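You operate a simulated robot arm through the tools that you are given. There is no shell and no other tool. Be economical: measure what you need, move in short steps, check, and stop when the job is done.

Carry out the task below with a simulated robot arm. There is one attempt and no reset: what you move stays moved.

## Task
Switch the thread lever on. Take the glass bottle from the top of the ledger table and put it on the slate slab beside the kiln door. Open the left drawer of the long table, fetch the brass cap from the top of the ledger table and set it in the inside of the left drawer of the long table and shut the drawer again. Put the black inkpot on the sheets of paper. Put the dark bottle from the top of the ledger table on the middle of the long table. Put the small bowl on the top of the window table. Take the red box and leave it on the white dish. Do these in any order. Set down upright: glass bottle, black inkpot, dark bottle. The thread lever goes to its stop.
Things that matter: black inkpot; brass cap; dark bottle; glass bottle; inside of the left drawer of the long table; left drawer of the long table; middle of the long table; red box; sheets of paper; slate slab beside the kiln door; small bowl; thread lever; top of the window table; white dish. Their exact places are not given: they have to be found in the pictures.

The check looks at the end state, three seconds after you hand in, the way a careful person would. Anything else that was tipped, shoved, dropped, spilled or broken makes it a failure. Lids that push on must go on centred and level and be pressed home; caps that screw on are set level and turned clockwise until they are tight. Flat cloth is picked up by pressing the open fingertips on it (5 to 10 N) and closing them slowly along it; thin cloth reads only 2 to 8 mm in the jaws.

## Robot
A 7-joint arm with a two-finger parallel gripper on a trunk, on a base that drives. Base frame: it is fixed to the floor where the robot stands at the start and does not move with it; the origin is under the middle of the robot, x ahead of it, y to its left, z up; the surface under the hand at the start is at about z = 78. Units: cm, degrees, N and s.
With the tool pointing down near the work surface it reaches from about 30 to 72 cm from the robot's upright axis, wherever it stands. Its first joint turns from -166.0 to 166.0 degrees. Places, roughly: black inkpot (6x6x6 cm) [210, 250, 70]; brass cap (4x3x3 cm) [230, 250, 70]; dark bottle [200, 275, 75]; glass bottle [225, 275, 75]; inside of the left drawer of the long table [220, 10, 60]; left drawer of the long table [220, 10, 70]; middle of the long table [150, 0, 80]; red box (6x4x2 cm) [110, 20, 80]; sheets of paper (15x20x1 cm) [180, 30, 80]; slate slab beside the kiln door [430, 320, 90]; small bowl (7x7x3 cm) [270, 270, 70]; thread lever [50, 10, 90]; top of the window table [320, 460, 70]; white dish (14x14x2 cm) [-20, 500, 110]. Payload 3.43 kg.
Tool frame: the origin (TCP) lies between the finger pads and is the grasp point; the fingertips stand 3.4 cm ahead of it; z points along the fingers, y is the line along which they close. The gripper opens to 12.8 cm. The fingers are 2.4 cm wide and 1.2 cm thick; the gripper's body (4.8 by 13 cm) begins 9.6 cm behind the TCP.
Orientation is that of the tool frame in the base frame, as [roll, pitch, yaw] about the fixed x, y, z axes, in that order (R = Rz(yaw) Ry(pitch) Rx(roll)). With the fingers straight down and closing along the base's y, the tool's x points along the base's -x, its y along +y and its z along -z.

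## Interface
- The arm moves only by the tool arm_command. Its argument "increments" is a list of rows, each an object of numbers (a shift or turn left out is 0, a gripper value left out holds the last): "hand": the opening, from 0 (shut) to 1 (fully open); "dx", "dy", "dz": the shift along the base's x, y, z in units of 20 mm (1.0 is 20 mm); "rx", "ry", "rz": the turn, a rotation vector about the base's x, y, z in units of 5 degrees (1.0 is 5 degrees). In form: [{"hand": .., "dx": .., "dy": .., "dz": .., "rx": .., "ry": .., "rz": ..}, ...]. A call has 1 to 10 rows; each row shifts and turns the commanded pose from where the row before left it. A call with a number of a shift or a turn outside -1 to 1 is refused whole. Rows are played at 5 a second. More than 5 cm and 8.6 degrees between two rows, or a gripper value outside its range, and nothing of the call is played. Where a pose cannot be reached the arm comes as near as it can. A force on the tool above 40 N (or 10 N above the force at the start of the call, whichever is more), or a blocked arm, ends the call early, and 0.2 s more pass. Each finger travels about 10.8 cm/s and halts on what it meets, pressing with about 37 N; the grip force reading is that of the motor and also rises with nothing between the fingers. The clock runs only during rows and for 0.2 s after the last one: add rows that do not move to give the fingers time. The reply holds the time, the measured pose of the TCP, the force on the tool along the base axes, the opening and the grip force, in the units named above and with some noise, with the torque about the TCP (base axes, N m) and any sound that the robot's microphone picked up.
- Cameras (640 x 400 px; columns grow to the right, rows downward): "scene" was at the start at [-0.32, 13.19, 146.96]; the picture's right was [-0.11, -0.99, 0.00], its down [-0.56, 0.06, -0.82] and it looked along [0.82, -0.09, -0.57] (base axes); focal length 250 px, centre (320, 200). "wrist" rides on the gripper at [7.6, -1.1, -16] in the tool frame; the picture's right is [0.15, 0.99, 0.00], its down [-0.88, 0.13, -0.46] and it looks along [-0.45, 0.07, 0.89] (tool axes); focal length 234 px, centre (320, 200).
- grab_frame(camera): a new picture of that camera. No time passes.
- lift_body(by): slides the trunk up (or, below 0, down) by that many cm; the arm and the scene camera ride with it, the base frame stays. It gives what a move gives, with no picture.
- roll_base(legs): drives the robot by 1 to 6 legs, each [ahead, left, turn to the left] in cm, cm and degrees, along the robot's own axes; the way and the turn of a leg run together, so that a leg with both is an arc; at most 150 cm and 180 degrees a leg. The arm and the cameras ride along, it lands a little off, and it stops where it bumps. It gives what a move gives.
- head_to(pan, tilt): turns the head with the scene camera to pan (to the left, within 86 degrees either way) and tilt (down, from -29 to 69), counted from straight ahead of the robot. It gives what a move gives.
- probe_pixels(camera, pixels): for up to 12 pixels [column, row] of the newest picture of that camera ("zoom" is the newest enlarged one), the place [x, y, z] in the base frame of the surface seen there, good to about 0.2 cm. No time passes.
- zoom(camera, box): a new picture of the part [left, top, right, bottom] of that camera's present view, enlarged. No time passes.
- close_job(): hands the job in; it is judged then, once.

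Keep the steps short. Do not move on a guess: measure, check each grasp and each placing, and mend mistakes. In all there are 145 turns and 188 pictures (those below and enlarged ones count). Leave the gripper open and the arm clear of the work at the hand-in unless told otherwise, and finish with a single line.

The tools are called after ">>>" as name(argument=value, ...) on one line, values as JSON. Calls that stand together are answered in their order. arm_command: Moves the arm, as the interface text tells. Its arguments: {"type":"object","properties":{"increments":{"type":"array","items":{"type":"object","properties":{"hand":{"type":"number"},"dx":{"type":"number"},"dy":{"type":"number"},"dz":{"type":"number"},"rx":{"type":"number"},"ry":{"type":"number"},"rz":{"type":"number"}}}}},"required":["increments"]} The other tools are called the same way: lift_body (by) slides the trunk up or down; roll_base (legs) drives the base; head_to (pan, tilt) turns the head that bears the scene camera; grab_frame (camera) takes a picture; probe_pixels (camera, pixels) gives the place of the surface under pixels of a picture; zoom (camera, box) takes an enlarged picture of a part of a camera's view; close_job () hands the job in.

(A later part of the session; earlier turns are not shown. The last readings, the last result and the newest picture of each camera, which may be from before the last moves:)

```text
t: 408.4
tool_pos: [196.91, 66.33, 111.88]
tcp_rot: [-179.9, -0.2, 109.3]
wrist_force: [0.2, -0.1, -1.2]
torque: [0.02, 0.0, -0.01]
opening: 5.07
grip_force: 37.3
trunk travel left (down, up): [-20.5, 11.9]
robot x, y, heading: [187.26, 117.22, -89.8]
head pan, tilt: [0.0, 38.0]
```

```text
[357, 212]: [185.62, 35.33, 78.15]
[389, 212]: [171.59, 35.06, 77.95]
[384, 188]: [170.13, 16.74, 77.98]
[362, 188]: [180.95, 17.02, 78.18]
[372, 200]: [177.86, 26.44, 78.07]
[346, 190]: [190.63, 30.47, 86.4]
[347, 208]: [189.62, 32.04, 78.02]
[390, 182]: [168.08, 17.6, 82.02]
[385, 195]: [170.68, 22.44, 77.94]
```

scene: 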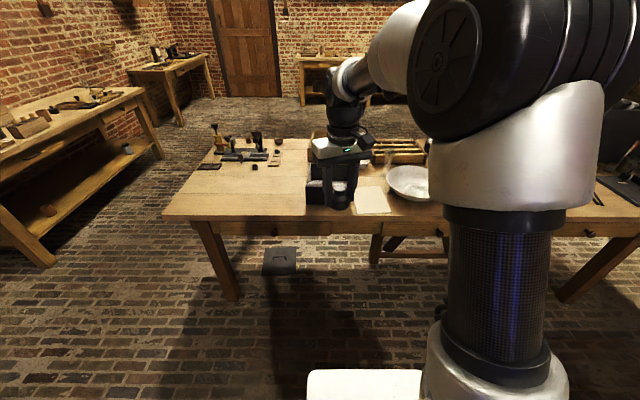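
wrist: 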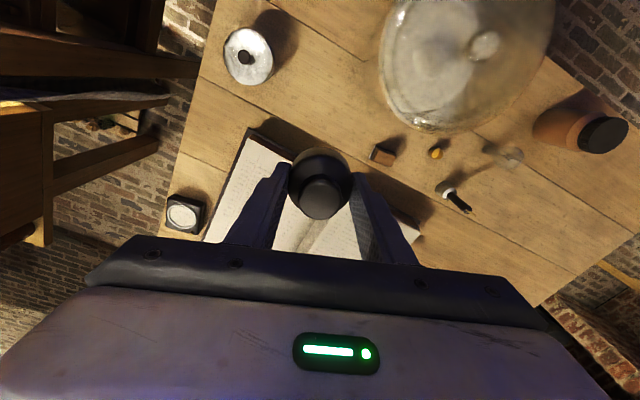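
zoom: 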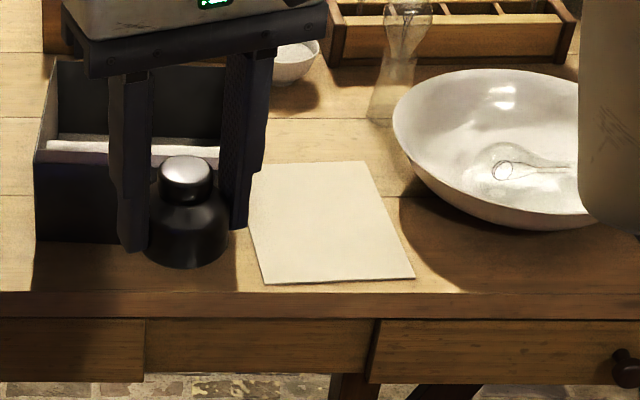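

The paper's middle is (178, 26.5), z 78.1. I strafe right 19 and go ahead 30, then lower the inkpot there.

>>> roll_base(legs=[[0, -19, 0], [30, 0, 0]])

>>> grab_frame(camera="scene")

```text
t: 412.5
tool_pos: [178.4, 36.02, 111.99]
tcp_rot: [-179.8, 0.0, 109.4]
wrist_force: [-0.9, 0.0, -1.7]
torque: [0.02, 0.0, 0.0]
opening: 5.06
grip_force: 37.0
trunk travel left (down, up): [-20.5, 11.9]
robot x, y, heading: [169.09, 87.0, -89.6]
head pan, tilt: [0.0, 38.0]
```

```text
92 pictures are left
```

scene: 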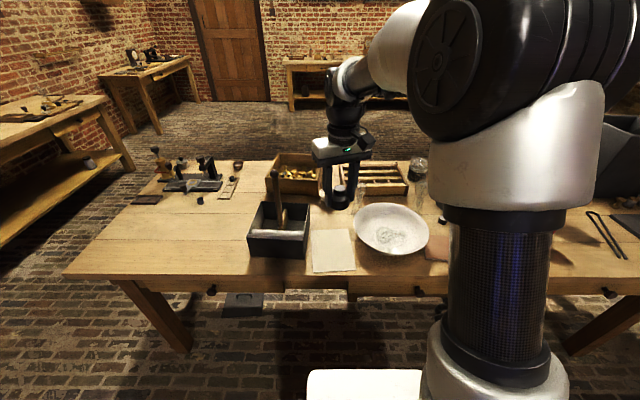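

>>> arm_command(increments=[{"dy": -1}, {"dy": -1}, {"dy": -1, "dz": -1}, {"dy": -1, "dz": -1}, {"dy": -0.65, "dz": -1}, {"dz": -1}, {"dz": -1}, {"dz": -1}, {"dz": -1}, {"dz": -1}])

>>> arm_command(increments=[{"dz": -1}, {"dz": -1}, {"dz": -1}, {"dz": -1}, {"dz": -1}, {"dz": -0.8}, {}])

>>> zoom(camera="scene", box=[240, 180, 440, 305])

>>> grab_frame(camera="wrist")

```text
t: 414.7
tool_pos: [178.31, 26.93, 95.93]
tcp_rot: [180.0, -0.1, 109.4]
wrist_force: [0.3, 0.5, -1.8]
torque: [0.0, 0.0, 0.01]
opening: 5.07
grip_force: 37.2
trunk travel left (down, up): [-20.5, 11.9]
robot x, y, heading: [169.08, 86.93, -89.6]
head pan, tilt: [0.0, 38.0]
```

```text
t: 416.3
tool_pos: [178.38, 26.78, 84.35]
tcp_rot: [-179.9, -0.1, 109.4]
wrist_force: [-0.2, -0.2, -2.0]
torque: [-0.01, 0.01, 0.04]
opening: 5.04
grip_force: 37.4
trunk travel left (down, up): [-20.5, 11.9]
robot x, y, heading: [169.13, 86.39, -89.5]
head pan, tilt: [0.0, 38.0]
```

```text
3.20 times, centred on (340, 242) of scene
```

zoom: 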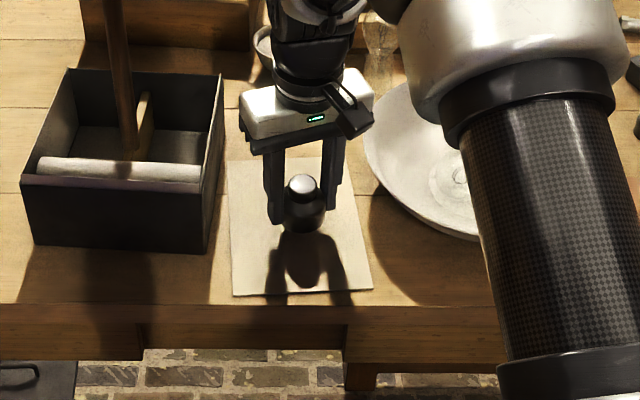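

```text
90 pictures are left
```

wrist: 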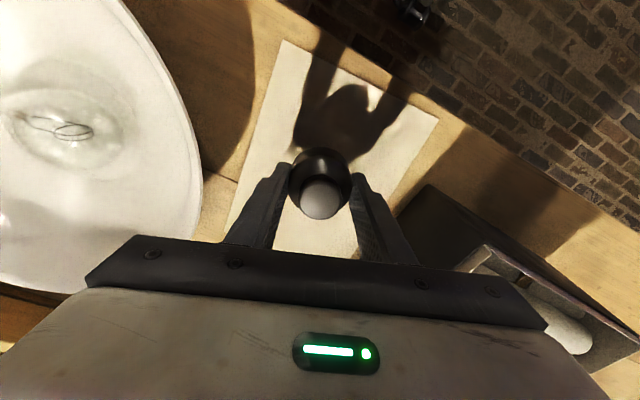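

Well placed above the paper. I lower in small steps to touch.

>>> arm_command(increments=[{"dz": -0.4}, {"dz": -0.3}, {"dz": -0.15}, {"dz": -0.1}, {}])

>>> arm_command(increments=[{"dz": -0.08}, {}])

```text
t: 417.5
tool_pos: [178.36, 26.91, 82.53]
tcp_rot: [-179.9, 0.0, 109.4]
wrist_force: [-0.4, -0.6, -1.7]
torque: [-0.04, 0.03, 0.01]
opening: 5.05
grip_force: 37.2
trunk travel left (down, up): [-20.5, 11.9]
robot x, y, heading: [168.87, 86.64, -89.8]
head pan, tilt: [0.0, 38.0]
```

```text
t: 418.1
tool_pos: [178.43, 26.87, 82.33]
tcp_rot: [-179.9, -0.1, 109.4]
wrist_force: [0.5, -0.1, -1.0]
torque: [-0.01, 0.04, 0.0]
opening: 5.05
grip_force: 37.1
trunk travel left (down, up): [-20.5, 11.9]
robot x, y, heading: [169.01, 87.08, -89.5]
head pan, tilt: [0.0, 38.0]
```

>>> arm_command(increments=[{"dz": -0.08}, {"dz": -0.06}, {}])

```text
t: 418.9
tool_pos: [178.4, 26.85, 82.23]
tcp_rot: [-179.8, 0.1, 109.5]
wrist_force: [-0.9, 1.1, 15.8]
torque: [0.22, 0.01, 0.0]
opening: 5.08
grip_force: 37.0
trunk travel left (down, up): [-20.5, 11.9]
robot x, y, heading: [168.97, 87.01, -89.6]
head pan, tilt: [0.0, 38.0]
```

Touched at about 16 N. I ease up slightly, open, and rise.

>>> arm_command(increments=[{"dz": 0.08}, {"hand": 0.42}, {"hand": 0.46}, {"hand": 0.52}, {"hand": 0.58}, {}, {"dz": 0.6}, {"dz": 1}, {"dz": 1}, {"dz": 1}])

>>> arm_command(increments=[{"dz": 1}, {"dz": 1}, {"dz": 1}, {"dz": 1}, {"dz": 1}, {"dz": 1}, {"dz": 1}, {"dz": 1, "dy": 1}, {"dz": 1, "dy": 1}, {"dz": 1, "dy": 1}])

>>> zoom(camera="scene", box=[240, 180, 440, 305])

```text
t: 421.1
tool_pos: [178.39, 26.86, 89.52]
tcp_rot: [-179.9, -0.1, 109.4]
wrist_force: [-0.9, 0.2, -0.1]
torque: [0.01, -0.02, 0.0]
opening: 7.42
grip_force: 0.0
trunk travel left (down, up): [-20.5, 11.9]
robot x, y, heading: [168.77, 86.52, -89.7]
head pan, tilt: [0.0, 38.0]
```

```text
t: 423.3
tool_pos: [178.3, 32.83, 109.54]
tcp_rot: [-179.8, -0.2, 109.4]
wrist_force: [-0.6, 0.8, 0.0]
torque: [-0.02, -0.02, 0.02]
opening: 7.4
grip_force: 0.0
trunk travel left (down, up): [-20.5, 11.9]
robot x, y, heading: [169.14, 87.19, -89.4]
head pan, tilt: [0.0, 38.0]
```

```text
3.20 times, centred on (340, 242) of scene
```

zoom: 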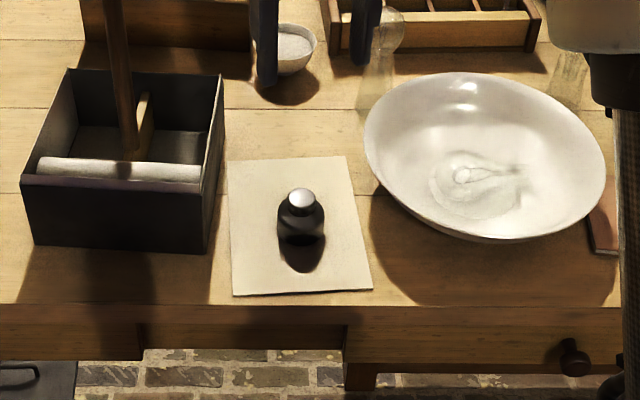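

The inkpot stands on the paper. While the hand is free I'll open the left drawer: I back off and strafe to face its knob.

>>> roll_base(legs=[[-28, 0, 0], [0, 53, 0]])

>>> head_to(pan=0, tilt=45)

>>> grab_frame(camera="scene")

```text
t: 430.5
tool_pos: [232.07, 61.69, 109.53]
tcp_rot: [-179.8, 0.0, 109.7]
wrist_force: [0.1, -1.0, -0.2]
torque: [0.01, -0.03, -0.02]
opening: 7.42
grip_force: 0.0
trunk travel left (down, up): [-20.5, 11.9]
robot x, y, heading: [222.41, 115.69, -89.3]
head pan, tilt: [0.0, 38.0]
```

```text
t: 431.2
tool_pos: [231.98, 61.63, 109.45]
tcp_rot: [-180.0, 0.0, 109.7]
wrist_force: [-0.4, 0.4, -0.2]
torque: [-0.01, -0.01, 0.01]
opening: 7.41
grip_force: 0.1
trunk travel left (down, up): [-20.5, 11.9]
robot x, y, heading: [222.21, 115.4, -89.1]
head pan, tilt: [0.0, 45.0]
```

```text
88 pictures are left
```

scene: 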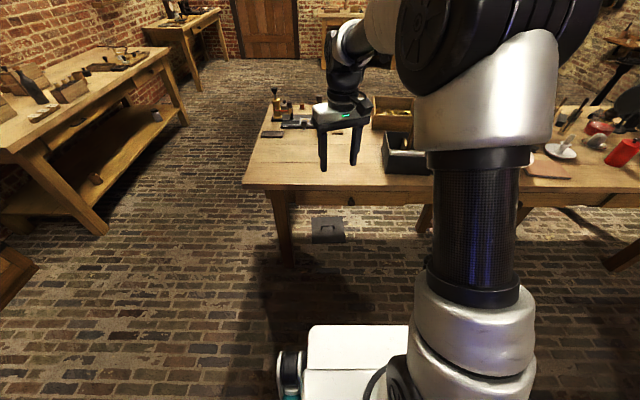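

>>> zoom(camera="scene", box=[270, 170, 430, 270])

>>> probe_pixels(camera="zoom", pixels=[[328, 125], [327, 118], [320, 128], [300, 125], [350, 125], [420, 130], [100, 118], [328, 95], [328, 85], [150, 120], [480, 140]])

```text
4.00 times, centred on (350, 220) of scene
```

zoom: 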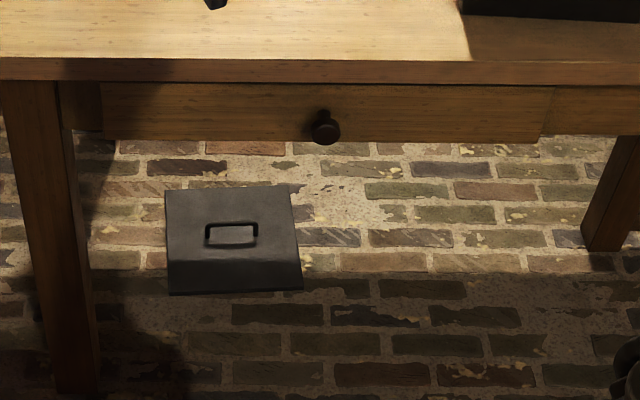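

```text
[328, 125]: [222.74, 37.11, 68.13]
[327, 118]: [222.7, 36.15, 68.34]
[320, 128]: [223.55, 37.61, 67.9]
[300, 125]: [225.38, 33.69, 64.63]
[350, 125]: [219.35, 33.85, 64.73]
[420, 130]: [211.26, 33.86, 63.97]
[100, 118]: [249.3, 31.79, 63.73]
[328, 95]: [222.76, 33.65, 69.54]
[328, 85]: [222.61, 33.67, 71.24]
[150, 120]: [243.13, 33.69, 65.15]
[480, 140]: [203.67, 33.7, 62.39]
```

The drawer front is at y≈33.7, and the knob's head at (222.8, 37, 67.7) sticks out flush with the table edge, so I'll grip it with the hand nearly horizontal. I back off 25 for room, then square and tilt the hand.

>>> roll_base(legs=[[-25, 0, -0.8]])

>>> arm_command(increments=[{"rz": -1, "dx": -0.9, "hand": 0.5}, {"rz": -1, "dx": -0.9}, {"rz": -1, "dx": -0.9}, {"rz": -1, "dx": -0.9}, {"dx": -0.9, "dy": -1}, {"dy": -1}, {"dy": -1}, {"dz": -1}, {"dz": -1}, {"dz": -1}])

>>> arm_command(increments=[{"rx": -1, "dz": -1}, {"rx": -1, "dz": -1}, {"rx": -1, "dz": -1}, {"rx": -1, "dz": -1}, {"rx": -1, "dz": -1}, {"rx": -1, "dz": -1}, {"rx": -1, "dz": -1}, {"rx": -1, "dz": -1}, {"rx": -1, "dz": -1}, {"rx": -1, "dz": -1}])

```text
t: 433.0
tool_pos: [231.15, 86.32, 109.49]
tcp_rot: [-180.0, -0.1, 108.9]
wrist_force: [0.0, -0.3, -0.3]
torque: [0.03, 0.03, -0.03]
opening: 7.42
grip_force: 0.1
trunk travel left (down, up): [-20.5, 11.9]
robot x, y, heading: [222.32, 140.23, -90.1]
head pan, tilt: [0.0, 45.0]
```

```text
t: 435.2
tool_pos: [221.96, 80.39, 103.66]
tcp_rot: [-179.9, 0.0, 88.9]
wrist_force: [-0.2, -0.2, 0.5]
torque: [-0.01, 0.01, 0.04]
opening: 6.41
grip_force: 0.0
trunk travel left (down, up): [-20.5, 11.9]
robot x, y, heading: [221.84, 140.45, -90.1]
head pan, tilt: [0.0, 45.0]
```

```text
t: 437.4
tool_pos: [222.08, 80.29, 83.62]
tcp_rot: [178.7, 50.0, 88.3]
wrist_force: [0.7, 0.0, -0.2]
torque: [0.0, 0.05, 0.03]
opening: 6.4
grip_force: 0.0
trunk travel left (down, up): [-20.5, 11.9]
robot x, y, heading: [221.95, 140.2, -90.0]
head pan, tilt: [0.0, 45.0]
```

>>> arm_command(increments=[{"rx": -1, "dz": -1}, {"rx": -1, "dz": -1}, {"rx": -1, "dz": -1}, {"rx": -1, "dz": -1}, {"rx": -1, "dz": -1}, {"dz": -1}, {"dz": -1}, {"dz": -1}])

>>> grab_frame(camera="scene")

>>> grab_frame(camera="wrist")

```text
t: 439.2
tool_pos: [222.04, 80.33, 67.48]
tcp_rot: [176.1, 74.8, 85.8]
wrist_force: [-0.1, -0.2, 0.1]
torque: [-0.02, 0.01, 0.01]
opening: 6.39
grip_force: 0.1
trunk travel left (down, up): [-20.5, 11.9]
robot x, y, heading: [222.27, 140.37, -90.1]
head pan, tilt: [0.0, 45.0]
```

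```text
86 pictures are left
```

scene: 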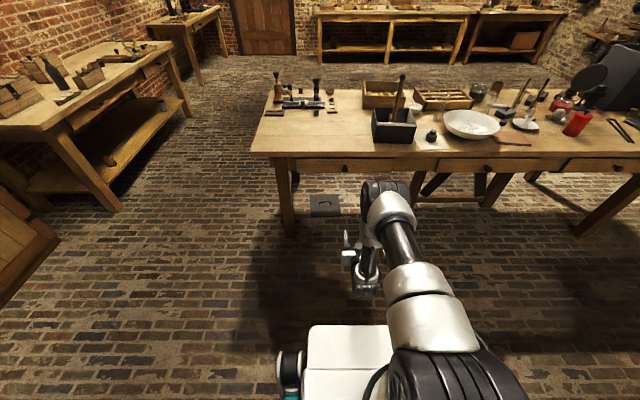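

```text
85 pictures are left
```

wrist: 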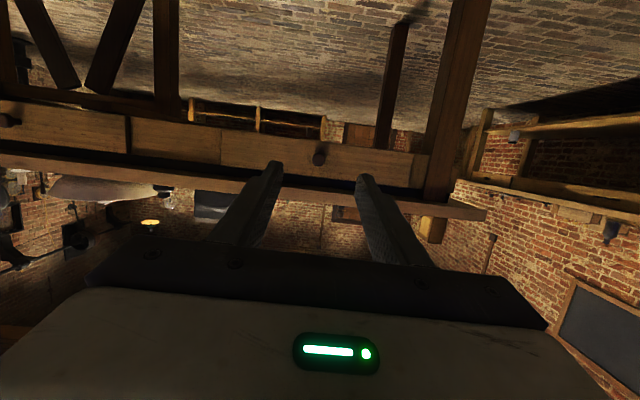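

The knob is framed between the fingers. I check how far forward the wrist/forearm sticks before driving in.

>>> probe_pixels(camera="scene", pixels=[[383, 183], [390, 205], [368, 190], [362, 280], [348, 258], [365, 187]])

>>> probe_pixels(camera="wrist", pixels=[[319, 158], [319, 165], [313, 158], [326, 158]])

```text
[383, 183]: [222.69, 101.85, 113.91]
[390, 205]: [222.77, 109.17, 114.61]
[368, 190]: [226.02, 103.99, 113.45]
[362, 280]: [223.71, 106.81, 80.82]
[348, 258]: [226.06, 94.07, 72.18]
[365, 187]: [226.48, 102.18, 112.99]
```

```text
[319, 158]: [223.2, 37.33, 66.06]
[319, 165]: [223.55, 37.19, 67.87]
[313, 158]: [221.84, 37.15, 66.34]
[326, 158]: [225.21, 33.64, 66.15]
```

Clear. I drive 37 ahead, then fine-tune.

>>> roll_base(legs=[[37, 0, 0]])

>>> grab_frame(camera="wrist")

>>> zoom(camera="wrist", box=[220, 90, 420, 215])

>>> probe_pixels(camera="zoom", pixels=[[305, 190], [320, 215], [320, 240], [345, 215]])

```text
t: 441.6
tool_pos: [222.13, 43.14, 67.44]
tcp_rot: [176.1, 74.8, 86.0]
wrist_force: [-0.1, -0.3, 0.0]
torque: [0.0, -0.01, 0.03]
opening: 6.39
grip_force: 0.1
trunk travel left (down, up): [-20.5, 11.9]
robot x, y, heading: [222.46, 103.26, -89.8]
head pan, tilt: [0.0, 45.0]
```

```text
84 pictures are left
```

wrist: 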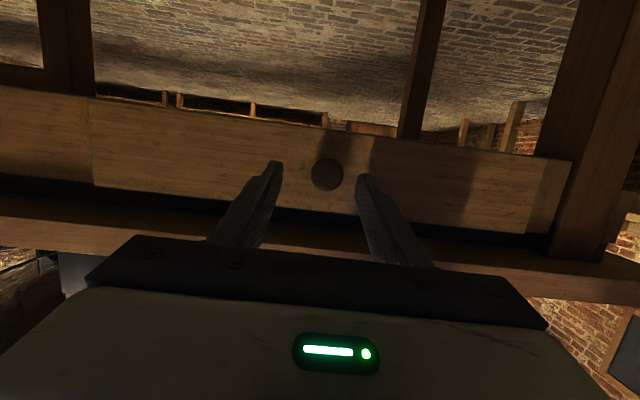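

```text
3.20 times, centred on (320, 152) of wrist
```

zoom: 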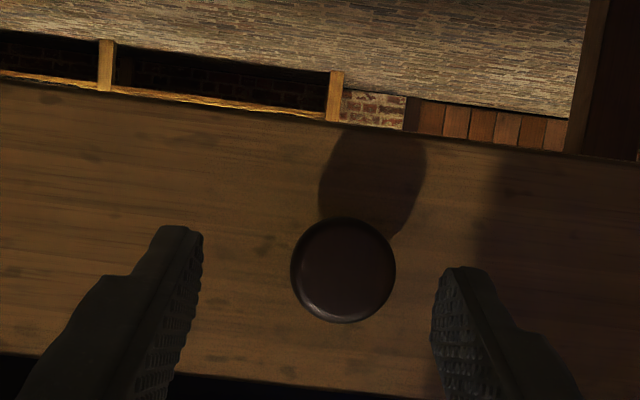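

```text
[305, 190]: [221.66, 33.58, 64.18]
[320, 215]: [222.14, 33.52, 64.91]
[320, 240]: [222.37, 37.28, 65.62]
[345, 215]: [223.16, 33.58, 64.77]
```

>>> probe_pixels(camera="zoom", pixels=[[343, 270], [343, 228], [343, 315], [298, 270], [388, 270]])

```text
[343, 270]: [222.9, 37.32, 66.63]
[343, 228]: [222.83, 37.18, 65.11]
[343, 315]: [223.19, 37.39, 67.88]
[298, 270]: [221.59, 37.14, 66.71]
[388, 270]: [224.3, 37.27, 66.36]
```

The knob's centre is (222.9, 37.3, 66.5). I move in and close on it.

>>> arm_command(increments=[{"dx": 0.38, "dz": -0.2}, {"dy": -0.8}, {"dy": -0.8}, {"dy": -0.8}, {"hand": 0.35}, {"hand": 0.25}, {"hand": 0.15}, {"hand": 0.1}, {}])

>>> zoom(camera="wrist", box=[220, 90, 420, 215])

```text
t: 443.6
tool_pos: [222.95, 38.5, 66.96]
tcp_rot: [176.0, 74.8, 85.9]
wrist_force: [5.9, -0.9, -0.7]
torque: [-0.01, -0.06, 0.12]
opening: 3.33
grip_force: 45.2
trunk travel left (down, up): [-20.5, 11.9]
robot x, y, heading: [222.09, 103.39, -90.1]
head pan, tilt: [0.0, 45.0]
```

```text
3.20 times, centred on (320, 152) of wrist
```

zoom: 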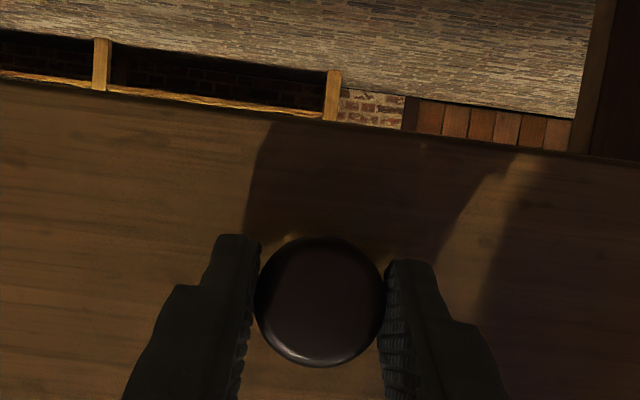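

Gripped the knob. I pull by backing the base slowly in a short leg first.

>>> arm_command(increments=[{"dy": 0.4}, {"dy": 0.5}, {"dy": 0.5}, {"dy": 0.5}, {"dy": 0.5}, {}])

>>> grab_frame(camera="scene")

```text
t: 445.0
tool_pos: [223.0, 43.2, 67.02]
tcp_rot: [176.0, 74.8, 85.8]
wrist_force: [12.0, -0.6, 0.5]
torque: [0.09, -0.07, 0.29]
opening: 3.35
grip_force: 45.0
trunk travel left (down, up): [-20.5, 11.9]
robot x, y, heading: [222.4, 103.3, -90.2]
head pan, tilt: [0.0, 45.0]
```

```text
81 pictures are left
```

scene: 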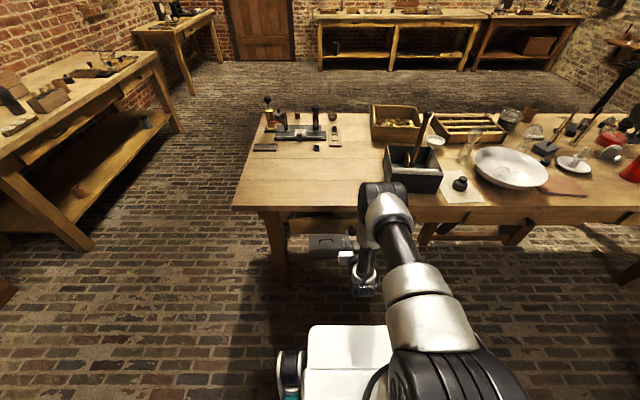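

The drawer is sliding. I go on pulling with the arm.

>>> arm_command(increments=[{"dy": 0.7, "dx": 0.1}, {"dy": 0.8}, {"dy": 0.8}, {"dy": 0.8}, {"dy": 0.8}, {"dy": 0.8}, {"dy": 0.8}, {"dy": 0.8}, {"dy": 0.8}, {}])

>>> grab_frame(camera="scene")

```text
t: 446.9
tool_pos: [222.96, 55.77, 67.06]
tcp_rot: [176.4, 74.9, 86.0]
wrist_force: [0.9, -11.5, -12.2]
torque: [-0.05, 0.0, -0.21]
opening: 3.33
grip_force: 45.2
trunk travel left (down, up): [-20.5, 11.9]
robot x, y, heading: [222.09, 103.27, -90.2]
head pan, tilt: [0.0, 45.0]
stopped in row 9: the force on the tool passed its limit at 62 N (the readings are from after the stop); the commanded pose is now the measured one
```

```text
80 pictures are left
```

scene: 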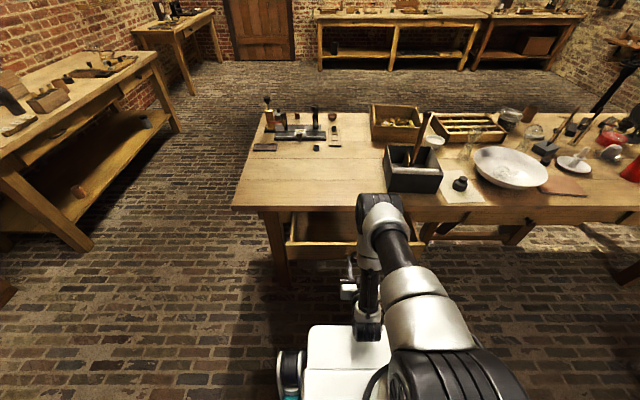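

The drawer is open about 17 cm to its stop. I release the knob, back off, and set the hand upright again.

>>> arm_command(increments=[{"hand": 0.35}, {"hand": 0.5}, {}, {}])

>>> roll_base(legs=[[-35, 0, 0]])

>>> arm_command(increments=[{"rx": 1, "dz": 1}, {"rx": 1, "dz": 1}, {"rx": 1, "dz": 1}, {"rx": 1, "dz": 1}, {"rx": 1, "dz": 1}, {"rx": 1, "dz": 1}, {"rx": 1, "dz": 1}, {"rx": 1, "dz": 1}, {"rx": 1, "dz": 1}, {"rx": 1, "dz": 1}])

>>> arm_command(increments=[{"rx": 1, "dz": 1}, {"rx": 1, "dz": 1}, {"rx": 1, "dz": 1}, {"rx": 1, "dz": 1}, {"rx": 1, "dz": 1}, {"dz": 1}, {"dz": 1}, {"dz": 1}, {"dz": 1}, {"dz": 1}])

>>> grab_frame(camera="scene")

```text
t: 447.9
tool_pos: [222.91, 55.8, 67.22]
tcp_rot: [176.4, 75.0, 85.9]
wrist_force: [-0.5, -7.9, 1.4]
torque: [0.14, 0.01, 0.08]
opening: 6.4
grip_force: 0.0
trunk travel left (down, up): [-20.5, 11.9]
robot x, y, heading: [222.21, 103.6, -90.0]
head pan, tilt: [0.0, 45.0]
```

```text
t: 450.1
tool_pos: [222.8, 91.11, 67.22]
tcp_rot: [176.3, 75.1, 86.0]
wrist_force: [-1.4, -13.7, 5.4]
torque: [0.65, 0.0, 0.14]
opening: 6.4
grip_force: 0.2
trunk travel left (down, up): [-20.5, 11.9]
robot x, y, heading: [222.25, 138.39, -90.0]
head pan, tilt: [0.0, 45.0]
```

```text
t: 452.4
tool_pos: [222.95, 91.18, 87.19]
tcp_rot: [179.8, 25.0, 89.0]
wrist_force: [0.6, 0.3, -0.2]
torque: [-0.02, 0.03, 0.0]
opening: 6.42
grip_force: 0.0
trunk travel left (down, up): [-20.5, 11.9]
robot x, y, heading: [221.51, 138.65, -90.1]
head pan, tilt: [0.0, 45.0]
```

```text
t: 454.6
tool_pos: [222.97, 91.04, 107.24]
tcp_rot: [-179.8, 0.1, 88.9]
wrist_force: [0.1, 0.3, -0.1]
torque: [0.01, 0.03, -0.02]
opening: 6.4
grip_force: 0.1
trunk travel left (down, up): [-20.5, 11.9]
robot x, y, heading: [222.1, 138.98, -90.1]
head pan, tilt: [0.0, 45.0]
```

```text
79 pictures are left
```

scene: 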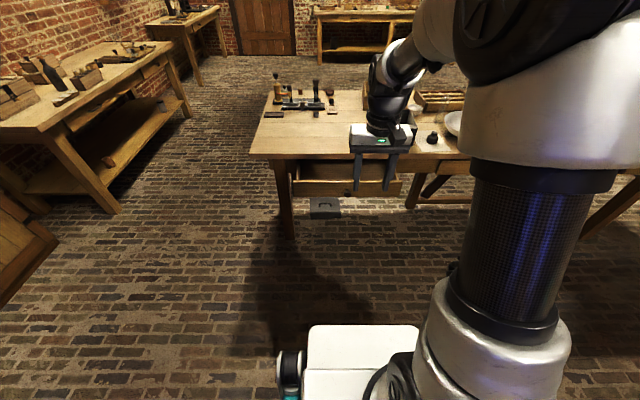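

The drawer is open. I measure its inside.

>>> zoom(camera="scene", box=[270, 140, 430, 240])

>>> probe_pixels(camera="zoom", pixels=[[200, 185], [250, 180], [320, 190], [200, 160], [450, 195], [200, 205], [500, 200], [110, 180], [250, 165]])

```text
4.00 times, centred on (350, 190) of scene
```

zoom: 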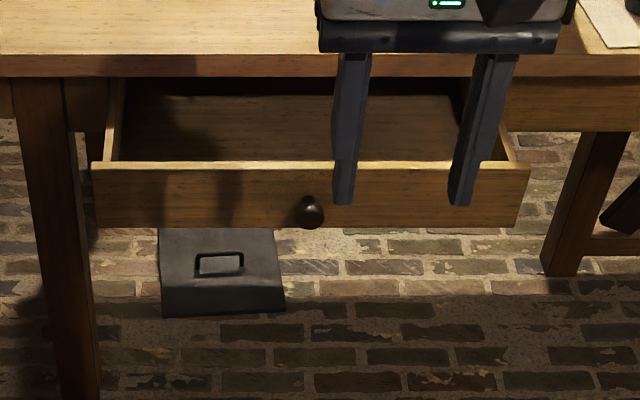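

```text
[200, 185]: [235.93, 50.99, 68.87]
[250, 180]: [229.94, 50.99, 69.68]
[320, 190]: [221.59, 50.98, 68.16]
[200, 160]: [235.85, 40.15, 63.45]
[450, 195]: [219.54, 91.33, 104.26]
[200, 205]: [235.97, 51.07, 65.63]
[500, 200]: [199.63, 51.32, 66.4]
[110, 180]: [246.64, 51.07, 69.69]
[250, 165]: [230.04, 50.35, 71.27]
```

Drawer floor z≈63.4, inside y 36–49.5, front rim z 71.3. Now I drive back behind the ledger table for the brass cap.

>>> roll_base(legs=[[0, 123, 0], [-110, 0, 0], [-108, 0, 0], [0, -112, 0]])

>>> roll_base(legs=[[40, 0, 0]])

>>> grab_frame(camera="wrist")

```text
t: 487.5
tool_pos: [232.11, 306.88, 107.24]
tcp_rot: [-179.7, 0.1, 90.4]
wrist_force: [0.0, 0.3, 0.7]
torque: [0.03, -0.01, 0.03]
opening: 6.4
grip_force: 0.1
trunk travel left (down, up): [-20.5, 11.9]
robot x, y, heading: [230.02, 353.95, -88.7]
head pan, tilt: [0.0, 45.0]
```

```text
t: 489.9
tool_pos: [232.97, 267.13, 107.1]
tcp_rot: [-179.8, 0.1, 90.4]
wrist_force: [-0.3, 0.4, -0.3]
torque: [0.0, -0.03, -0.04]
opening: 6.39
grip_force: 0.1
trunk travel left (down, up): [-20.5, 11.9]
robot x, y, heading: [231.26, 314.45, -88.5]
head pan, tilt: [0.0, 45.0]
```

```text
77 pictures are left
```

wrist: 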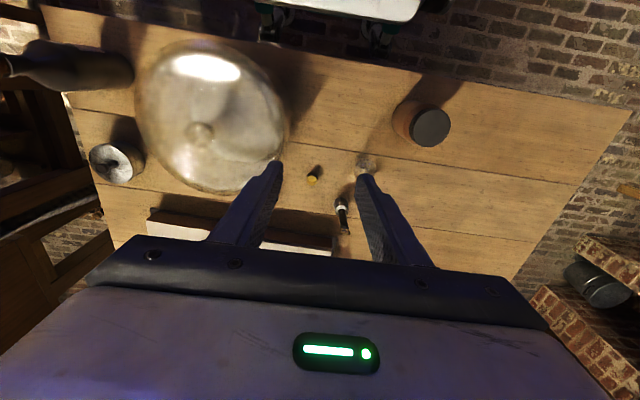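

>>> zoom(camera="wrist", box=[270, 140, 390, 240])

>>> probe_pixels(camera="zoom", pixels=[[220, 165], [220, 145], [200, 175], [240, 175], [220, 185], [330, 275], [320, 250], [350, 330], [395, 105], [430, 110], [120, 150], [70, 130]])

```text
4.00 times, centred on (330, 190) of wrist
```

zoom: 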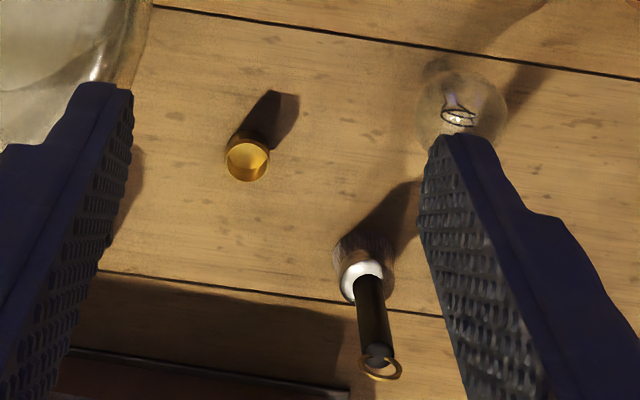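

```text
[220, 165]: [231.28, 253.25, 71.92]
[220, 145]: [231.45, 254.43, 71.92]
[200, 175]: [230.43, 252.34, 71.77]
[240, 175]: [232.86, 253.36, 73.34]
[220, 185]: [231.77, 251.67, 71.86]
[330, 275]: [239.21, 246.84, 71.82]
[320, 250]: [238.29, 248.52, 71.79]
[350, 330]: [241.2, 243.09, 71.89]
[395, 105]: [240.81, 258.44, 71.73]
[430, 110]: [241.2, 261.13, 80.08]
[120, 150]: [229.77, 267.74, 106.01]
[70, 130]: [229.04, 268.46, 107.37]
```

>>> probe_pixels(camera="zoom", pixels=[[247, 160], [232, 145], [262, 145], [247, 178], [228, 160], [268, 160], [248, 138]])

```text
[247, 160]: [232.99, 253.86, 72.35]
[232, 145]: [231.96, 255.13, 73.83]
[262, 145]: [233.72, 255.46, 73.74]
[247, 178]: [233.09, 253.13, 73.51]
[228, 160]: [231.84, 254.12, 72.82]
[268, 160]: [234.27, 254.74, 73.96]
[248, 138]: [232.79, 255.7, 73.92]
```

>>> probe_pixels(camera="zoom", pixels=[[378, 362], [395, 372], [370, 300], [360, 270]])

>>> arm_command(increments=[{"dy": -1, "hand": 0.42}, {"dy": -1}, {"dy": -1}, {"dy": -1}, {"dy": -1}, {"dy": -1}, {"dy": -0.37}, {"dz": -1}, {"dz": -1}, {"dz": -1}])

>>> grab_frame(camera="wrist")

```text
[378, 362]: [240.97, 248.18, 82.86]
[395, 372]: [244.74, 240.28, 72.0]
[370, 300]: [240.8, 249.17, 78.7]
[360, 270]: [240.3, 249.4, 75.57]
```

```text
t: 492.1
tool_pos: [233.09, 254.38, 101.19]
tcp_rot: [-179.7, 0.0, 90.4]
wrist_force: [0.7, 0.2, -0.7]
torque: [0.01, 0.02, -0.01]
opening: 5.38
grip_force: 0.1
trunk travel left (down, up): [-20.5, 11.9]
robot x, y, heading: [231.06, 314.46, -88.4]
head pan, tilt: [0.0, 45.0]
```

```text
75 pictures are left
```

wrist: 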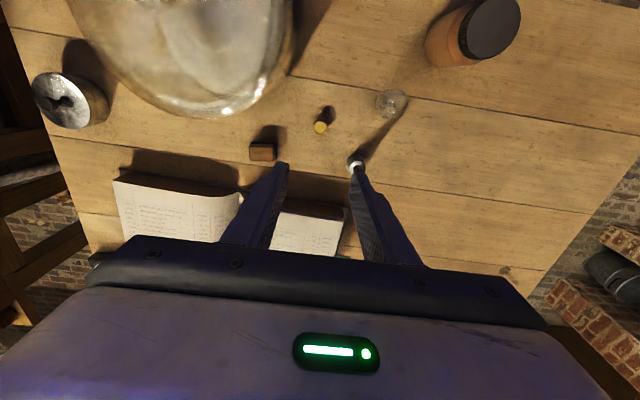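

I lower in two stages.

>>> arm_command(increments=[{"dz": -1}, {"dz": -1}, {"dz": -1}, {"dz": -1}, {"dz": -1}, {"dz": -1}, {"dz": -1}, {"dz": -1}, {"dz": -1}])

>>> zoom(camera="wrist", box=[200, 80, 440, 260])

>>> probe_pixels(camera="zoom", pixels=[[310, 180], [320, 170], [300, 170], [320, 190]])

```text
t: 494.1
tool_pos: [233.04, 254.33, 83.08]
tcp_rot: [-179.8, 0.1, 90.3]
wrist_force: [-0.4, -0.5, 0.1]
torque: [0.03, -0.01, 0.02]
opening: 5.36
grip_force: 0.0
trunk travel left (down, up): [-20.5, 11.9]
robot x, y, heading: [231.1, 314.67, -88.8]
head pan, tilt: [0.0, 45.0]
```

```text
2.22 times, centred on (320, 170) of wrist
```

zoom: 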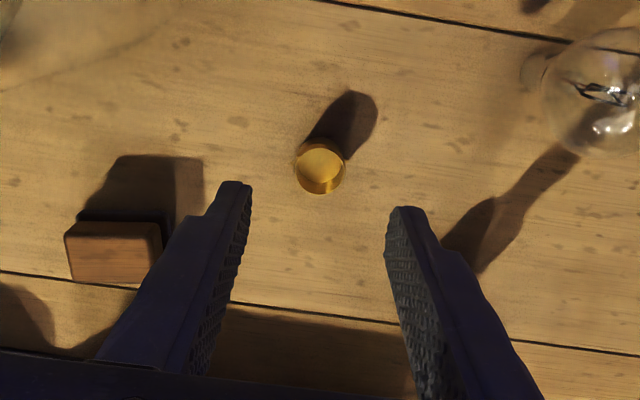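

```text
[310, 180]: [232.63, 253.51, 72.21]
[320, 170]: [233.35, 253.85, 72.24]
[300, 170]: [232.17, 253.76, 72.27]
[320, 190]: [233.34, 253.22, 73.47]
```

Centred. I lower the last 7.4 cm and close.

>>> arm_command(increments=[{"dz": -1}, {"dz": -1}, {"dz": -1}, {"dz": -0.7}, {"hand": 0.3}, {"hand": 0.2}, {"hand": 0.15}, {"hand": 0.1}, {}, {}])

>>> zoom(camera="wrist", box=[200, 80, 440, 260])

```text
t: 496.4
tool_pos: [233.0, 254.32, 75.87]
tcp_rot: [-179.8, 0.2, 90.3]
wrist_force: [0.3, 1.4, 8.8]
torque: [0.03, -0.03, 0.02]
opening: 2.32
grip_force: 37.1
trunk travel left (down, up): [-20.5, 11.9]
robot x, y, heading: [231.0, 314.66, -88.6]
head pan, tilt: [0.0, 45.0]
```

```text
2.22 times, centred on (320, 170) of wrist
```

zoom: 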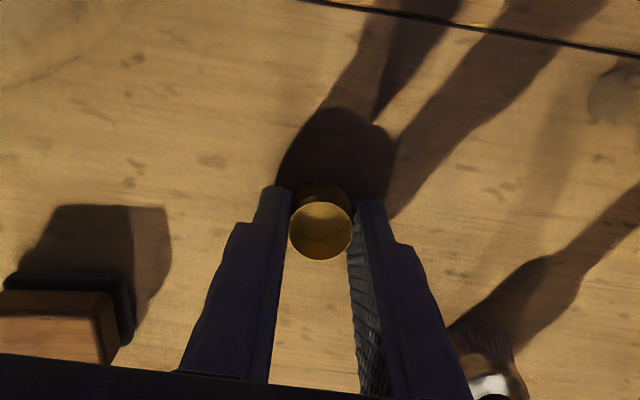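

Gripped (2.32 cm). I lift straight up.

>>> arm_command(increments=[{"dz": 0.5}, {"dz": 1}, {"dz": 1}, {"dz": 1}, {"dz": 1}, {"dz": 1}, {"dz": 1}, {"dz": 1}, {"dz": 1}, {"dz": 1}])

>>> lift_body(by=11)

>>> zoom(camera="wrist", box=[200, 80, 440, 260])

>>> roll_base(legs=[[-40, 0, -1.5]])

>>> roll_base(legs=[[0, 114, 0], [110, 0, 0], [110, 0, 0], [0, -115, 0]])

>>> head_to(pan=0, tilt=48)

>>> grab_frame(camera="scene")

```text
t: 498.6
tool_pos: [232.95, 254.31, 94.89]
tcp_rot: [-179.8, 0.2, 90.4]
wrist_force: [-0.6, -1.5, 0.5]
torque: [0.02, -0.02, -0.01]
opening: 2.31
grip_force: 36.7
trunk travel left (down, up): [-20.5, 11.9]
robot x, y, heading: [231.21, 314.48, -88.6]
head pan, tilt: [0.0, 45.0]
```

```text
t: 500.0
tool_pos: [232.94, 254.24, 105.77]
tcp_rot: [-179.8, 0.0, 90.5]
wrist_force: [-0.8, 0.6, -0.1]
torque: [0.01, -0.03, 0.01]
opening: 2.3
grip_force: 36.9
trunk travel left (down, up): [-31.5, 0.9]
robot x, y, heading: [231.52, 314.44, -88.7]
head pan, tilt: [0.0, 45.0]
```

```text
2.22 times, centred on (320, 170) of wrist
```

zoom: 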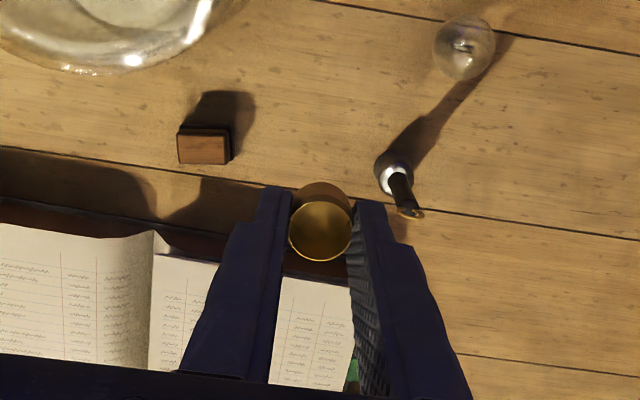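

```text
t: 502.5
tool_pos: [230.96, 294.34, 105.7]
tcp_rot: [-179.8, 0.1, 88.7]
wrist_force: [-0.7, -0.5, -0.4]
torque: [0.01, 0.02, -0.02]
opening: 2.34
grip_force: 37.8
trunk travel left (down, up): [-31.5, 0.9]
robot x, y, heading: [230.56, 354.91, -90.4]
head pan, tilt: [0.0, 45.0]
```

```text
t: 535.0
tool_pos: [228.59, 74.37, 105.84]
tcp_rot: [-179.8, 0.1, 89.5]
wrist_force: [0.4, 0.3, -0.5]
torque: [-0.01, -0.03, 0.0]
opening: 2.29
grip_force: 37.0
trunk travel left (down, up): [-31.5, 0.9]
robot x, y, heading: [227.54, 134.82, -89.7]
head pan, tilt: [0.0, 45.0]
```

```text
t: 535.6
tool_pos: [228.57, 74.53, 105.78]
tcp_rot: [-179.7, 0.1, 89.5]
wrist_force: [0.0, 0.7, -0.3]
torque: [-0.02, -0.02, 0.01]
opening: 2.31
grip_force: 37.0
trunk travel left (down, up): [-31.5, 0.9]
robot x, y, heading: [227.35, 134.86, -89.5]
head pan, tilt: [0.0, 48.0]
```

```text
71 pictures are left
```

scene: 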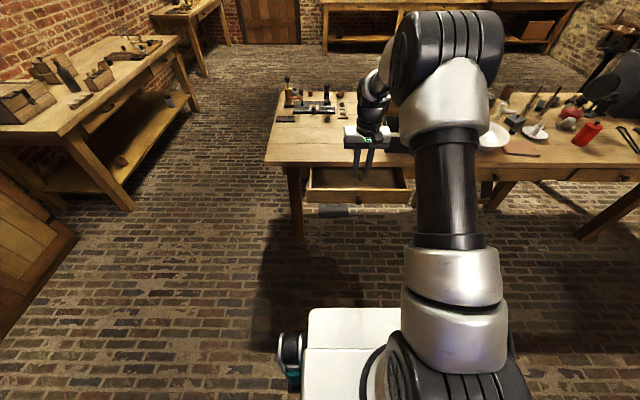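

I drive 31 ahead so the cap is above the drawer's inside, then lower by trunk and arm.

>>> roll_base(legs=[[31, 0, 0]])

>>> lift_body(by=-18)

>>> grab_frame(camera="wrist")

>>> grab_frame(camera="scene")

```text
t: 537.7
tool_pos: [228.78, 43.47, 105.74]
tcp_rot: [-179.8, 0.0, 89.5]
wrist_force: [1.1, 0.7, -0.2]
torque: [0.01, 0.01, 0.03]
opening: 2.26
grip_force: 36.8
trunk travel left (down, up): [-31.5, 0.9]
robot x, y, heading: [228.02, 103.76, -89.4]
head pan, tilt: [0.0, 48.0]
```

```text
t: 539.7
tool_pos: [228.75, 43.58, 87.77]
tcp_rot: [-179.8, 0.1, 89.4]
wrist_force: [0.3, -0.6, -0.1]
torque: [-0.01, 0.02, 0.0]
opening: 2.27
grip_force: 36.7
trunk travel left (down, up): [-13.5, 18.9]
robot x, y, heading: [227.92, 103.7, -89.5]
head pan, tilt: [0.0, 48.0]
```

```text
70 pictures are left
```

wrist: 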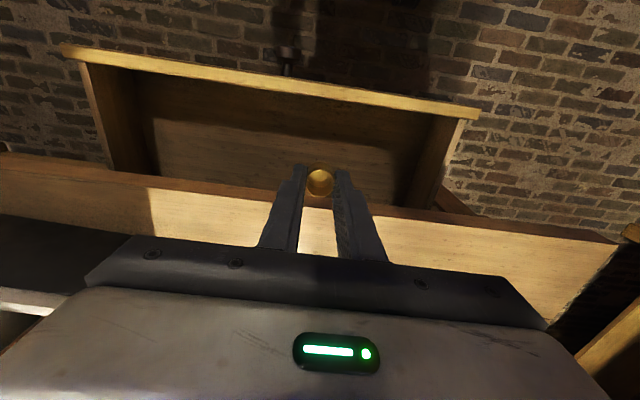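

```text
69 pictures are left
```

scene: 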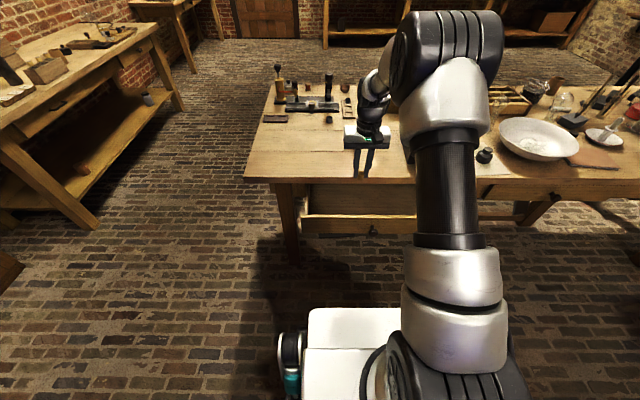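

Good. I shift 1 cm toward +y for clearance to the table edge and lower into the drawer.

>>> arm_command(increments=[{"dy": 0.5}, {"dz": -1}, {"dz": -1}, {"dz": -1}, {"dz": -1}, {"dz": -1}, {"dz": -1}, {"dz": -1}, {"dz": -1}, {"dz": -1}])

>>> grab_frame(camera="wrist")

>>> arm_command(increments=[{"dz": -0.4}, {"dz": -0.2}, {"dz": -0.15}, {"dz": -0.1}, {}])

```text
t: 541.9
tool_pos: [228.82, 44.62, 69.7]
tcp_rot: [-179.9, 0.1, 89.5]
wrist_force: [0.3, -0.4, 1.0]
torque: [0.0, -0.03, 0.02]
opening: 2.27
grip_force: 37.3
trunk travel left (down, up): [-13.5, 18.9]
robot x, y, heading: [227.59, 103.89, -89.7]
head pan, tilt: [0.0, 48.0]
```

```text
68 pictures are left
```

wrist: 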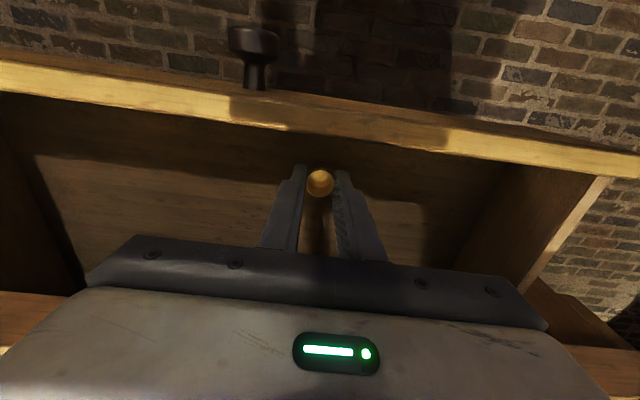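

```text
t: 543.1
tool_pos: [228.7, 44.48, 68.07]
tcp_rot: [-179.8, 0.1, 89.6]
wrist_force: [-0.2, 0.1, -0.2]
torque: [0.0, 0.0, 0.0]
opening: 2.26
grip_force: 36.6
trunk travel left (down, up): [-13.5, 18.9]
robot x, y, heading: [227.93, 103.82, -89.6]
head pan, tilt: [0.0, 48.0]
```

>>> arm_command(increments=[{"dz": -0.15}, {"dz": -0.15}, {"dz": -0.1}, {"dz": -0.1}, {}])

```text
t: 544.5
tool_pos: [228.68, 44.02, 67.56]
tcp_rot: [-179.7, 0.9, 89.6]
wrist_force: [-0.5, -1.6, 14.9]
torque: [-0.02, -0.01, 0.0]
opening: 2.26
grip_force: 37.2
trunk travel left (down, up): [-13.5, 18.9]
robot x, y, heading: [227.71, 103.59, -89.5]
head pan, tilt: [0.0, 48.0]
stopped in row 5: the force on the tool passed its limit at 40 N (the readings are from after the stop); the commanded pose is now the measured one
```

It's on the drawer floor. I ease up slightly, open, and rise.

>>> arm_command(increments=[{"dz": 0.1}, {"hand": 0.22}, {"hand": 0.28}, {"hand": 0.34}, {}, {"dz": 0.5}, {"dz": 1}, {"dz": 1}, {"dz": 1}, {"dz": 1}])

>>> grab_frame(camera="wrist")

>>> arm_command(increments=[{"dz": 1}, {"dz": 1}, {"dz": 1}, {"dz": 1}, {"dz": 1}, {"dz": 1}, {"dz": 1}, {"dz": 1}])

```text
t: 546.7
tool_pos: [228.78, 44.27, 76.51]
tcp_rot: [-179.8, 0.4, 89.5]
wrist_force: [0.5, 1.0, -0.6]
torque: [0.01, 0.0, 0.0]
opening: 4.35
grip_force: 0.1
trunk travel left (down, up): [-13.5, 18.9]
robot x, y, heading: [227.58, 103.74, -89.5]
head pan, tilt: [0.0, 48.0]
```

```text
67 pictures are left
```

wrist: 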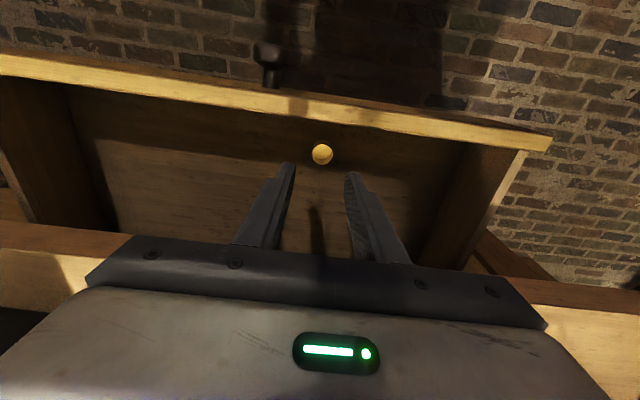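

```text
t: 548.5
tool_pos: [228.75, 44.3, 92.61]
tcp_rot: [-179.8, 0.6, 89.6]
wrist_force: [-0.4, -0.9, 0.5]
torque: [0.01, 0.01, 0.0]
opening: 4.33
grip_force: 0.1
trunk travel left (down, up): [-13.5, 18.9]
robot x, y, heading: [227.72, 104.0, -89.5]
head pan, tilt: [0.0, 48.0]
```

The cap stands in the drawer. To shut it I'll push the knob with closed fingers, tilted 30° so the tips lead. First I pull the hand back in front of the drawer.

>>> arm_command(increments=[{"hand": 0.1, "dy": 1}, {"hand": 0, "dy": 1, "dx": -0.5}, {"dy": 1, "dx": -0.5}, {"dy": 1, "dx": -0.5}, {"dy": 1, "dx": -0.5}, {"dy": 1, "dx": -0.5}, {"dy": 1, "dx": -0.5}, {"dy": 1}, {"dy": 0.8}])

>>> arm_command(increments=[{"rx": -1, "dz": -1}, {"rx": -1, "dz": -1}, {"rx": -1, "dz": -1}, {"rx": -1, "dz": -1}, {"rx": -1, "dz": -1}, {"rx": -1, "dz": -1}, {"dz": -1}, {"dz": -1}, {"dz": -1}])

>>> arm_command(increments=[{"dz": -1}, {"dz": -1}, {"dz": -0.9}])

>>> grab_frame(camera="wrist")

>>> grab_frame(camera="scene")

```text
t: 550.5
tool_pos: [222.77, 61.85, 92.65]
tcp_rot: [-179.7, 0.5, 89.6]
wrist_force: [0.3, 0.1, 0.0]
torque: [0.02, -0.01, 0.01]
opening: 0.0
grip_force: 33.3
trunk travel left (down, up): [-13.5, 18.9]
robot x, y, heading: [227.46, 103.61, -89.6]
head pan, tilt: [0.0, 48.0]
```

```text
t: 552.5
tool_pos: [222.9, 61.9, 74.58]
tcp_rot: [179.9, 30.5, 89.4]
wrist_force: [-0.1, 0.3, -0.2]
torque: [0.02, -0.01, 0.01]
opening: 0.01
grip_force: 32.8
trunk travel left (down, up): [-13.5, 18.9]
robot x, y, heading: [227.65, 103.78, -89.6]
head pan, tilt: [0.0, 48.0]
```

```text
t: 553.3
tool_pos: [222.69, 61.77, 68.66]
tcp_rot: [179.9, 30.6, 89.4]
wrist_force: [0.8, 0.5, -0.4]
torque: [-0.01, 0.0, -0.01]
opening: 0.0
grip_force: 33.5
trunk travel left (down, up): [-13.5, 18.9]
robot x, y, heading: [227.58, 103.97, -89.4]
head pan, tilt: [0.0, 48.0]
```

```text
66 pictures are left
```

wrist: 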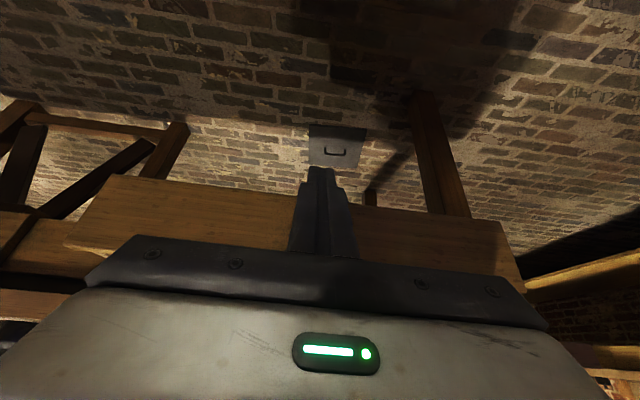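

```text
65 pictures are left
```

scene: 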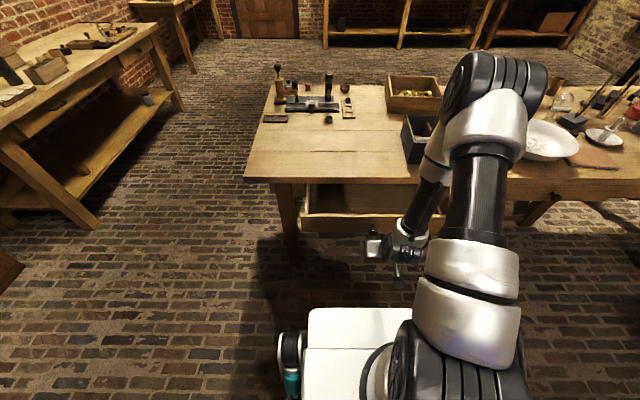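

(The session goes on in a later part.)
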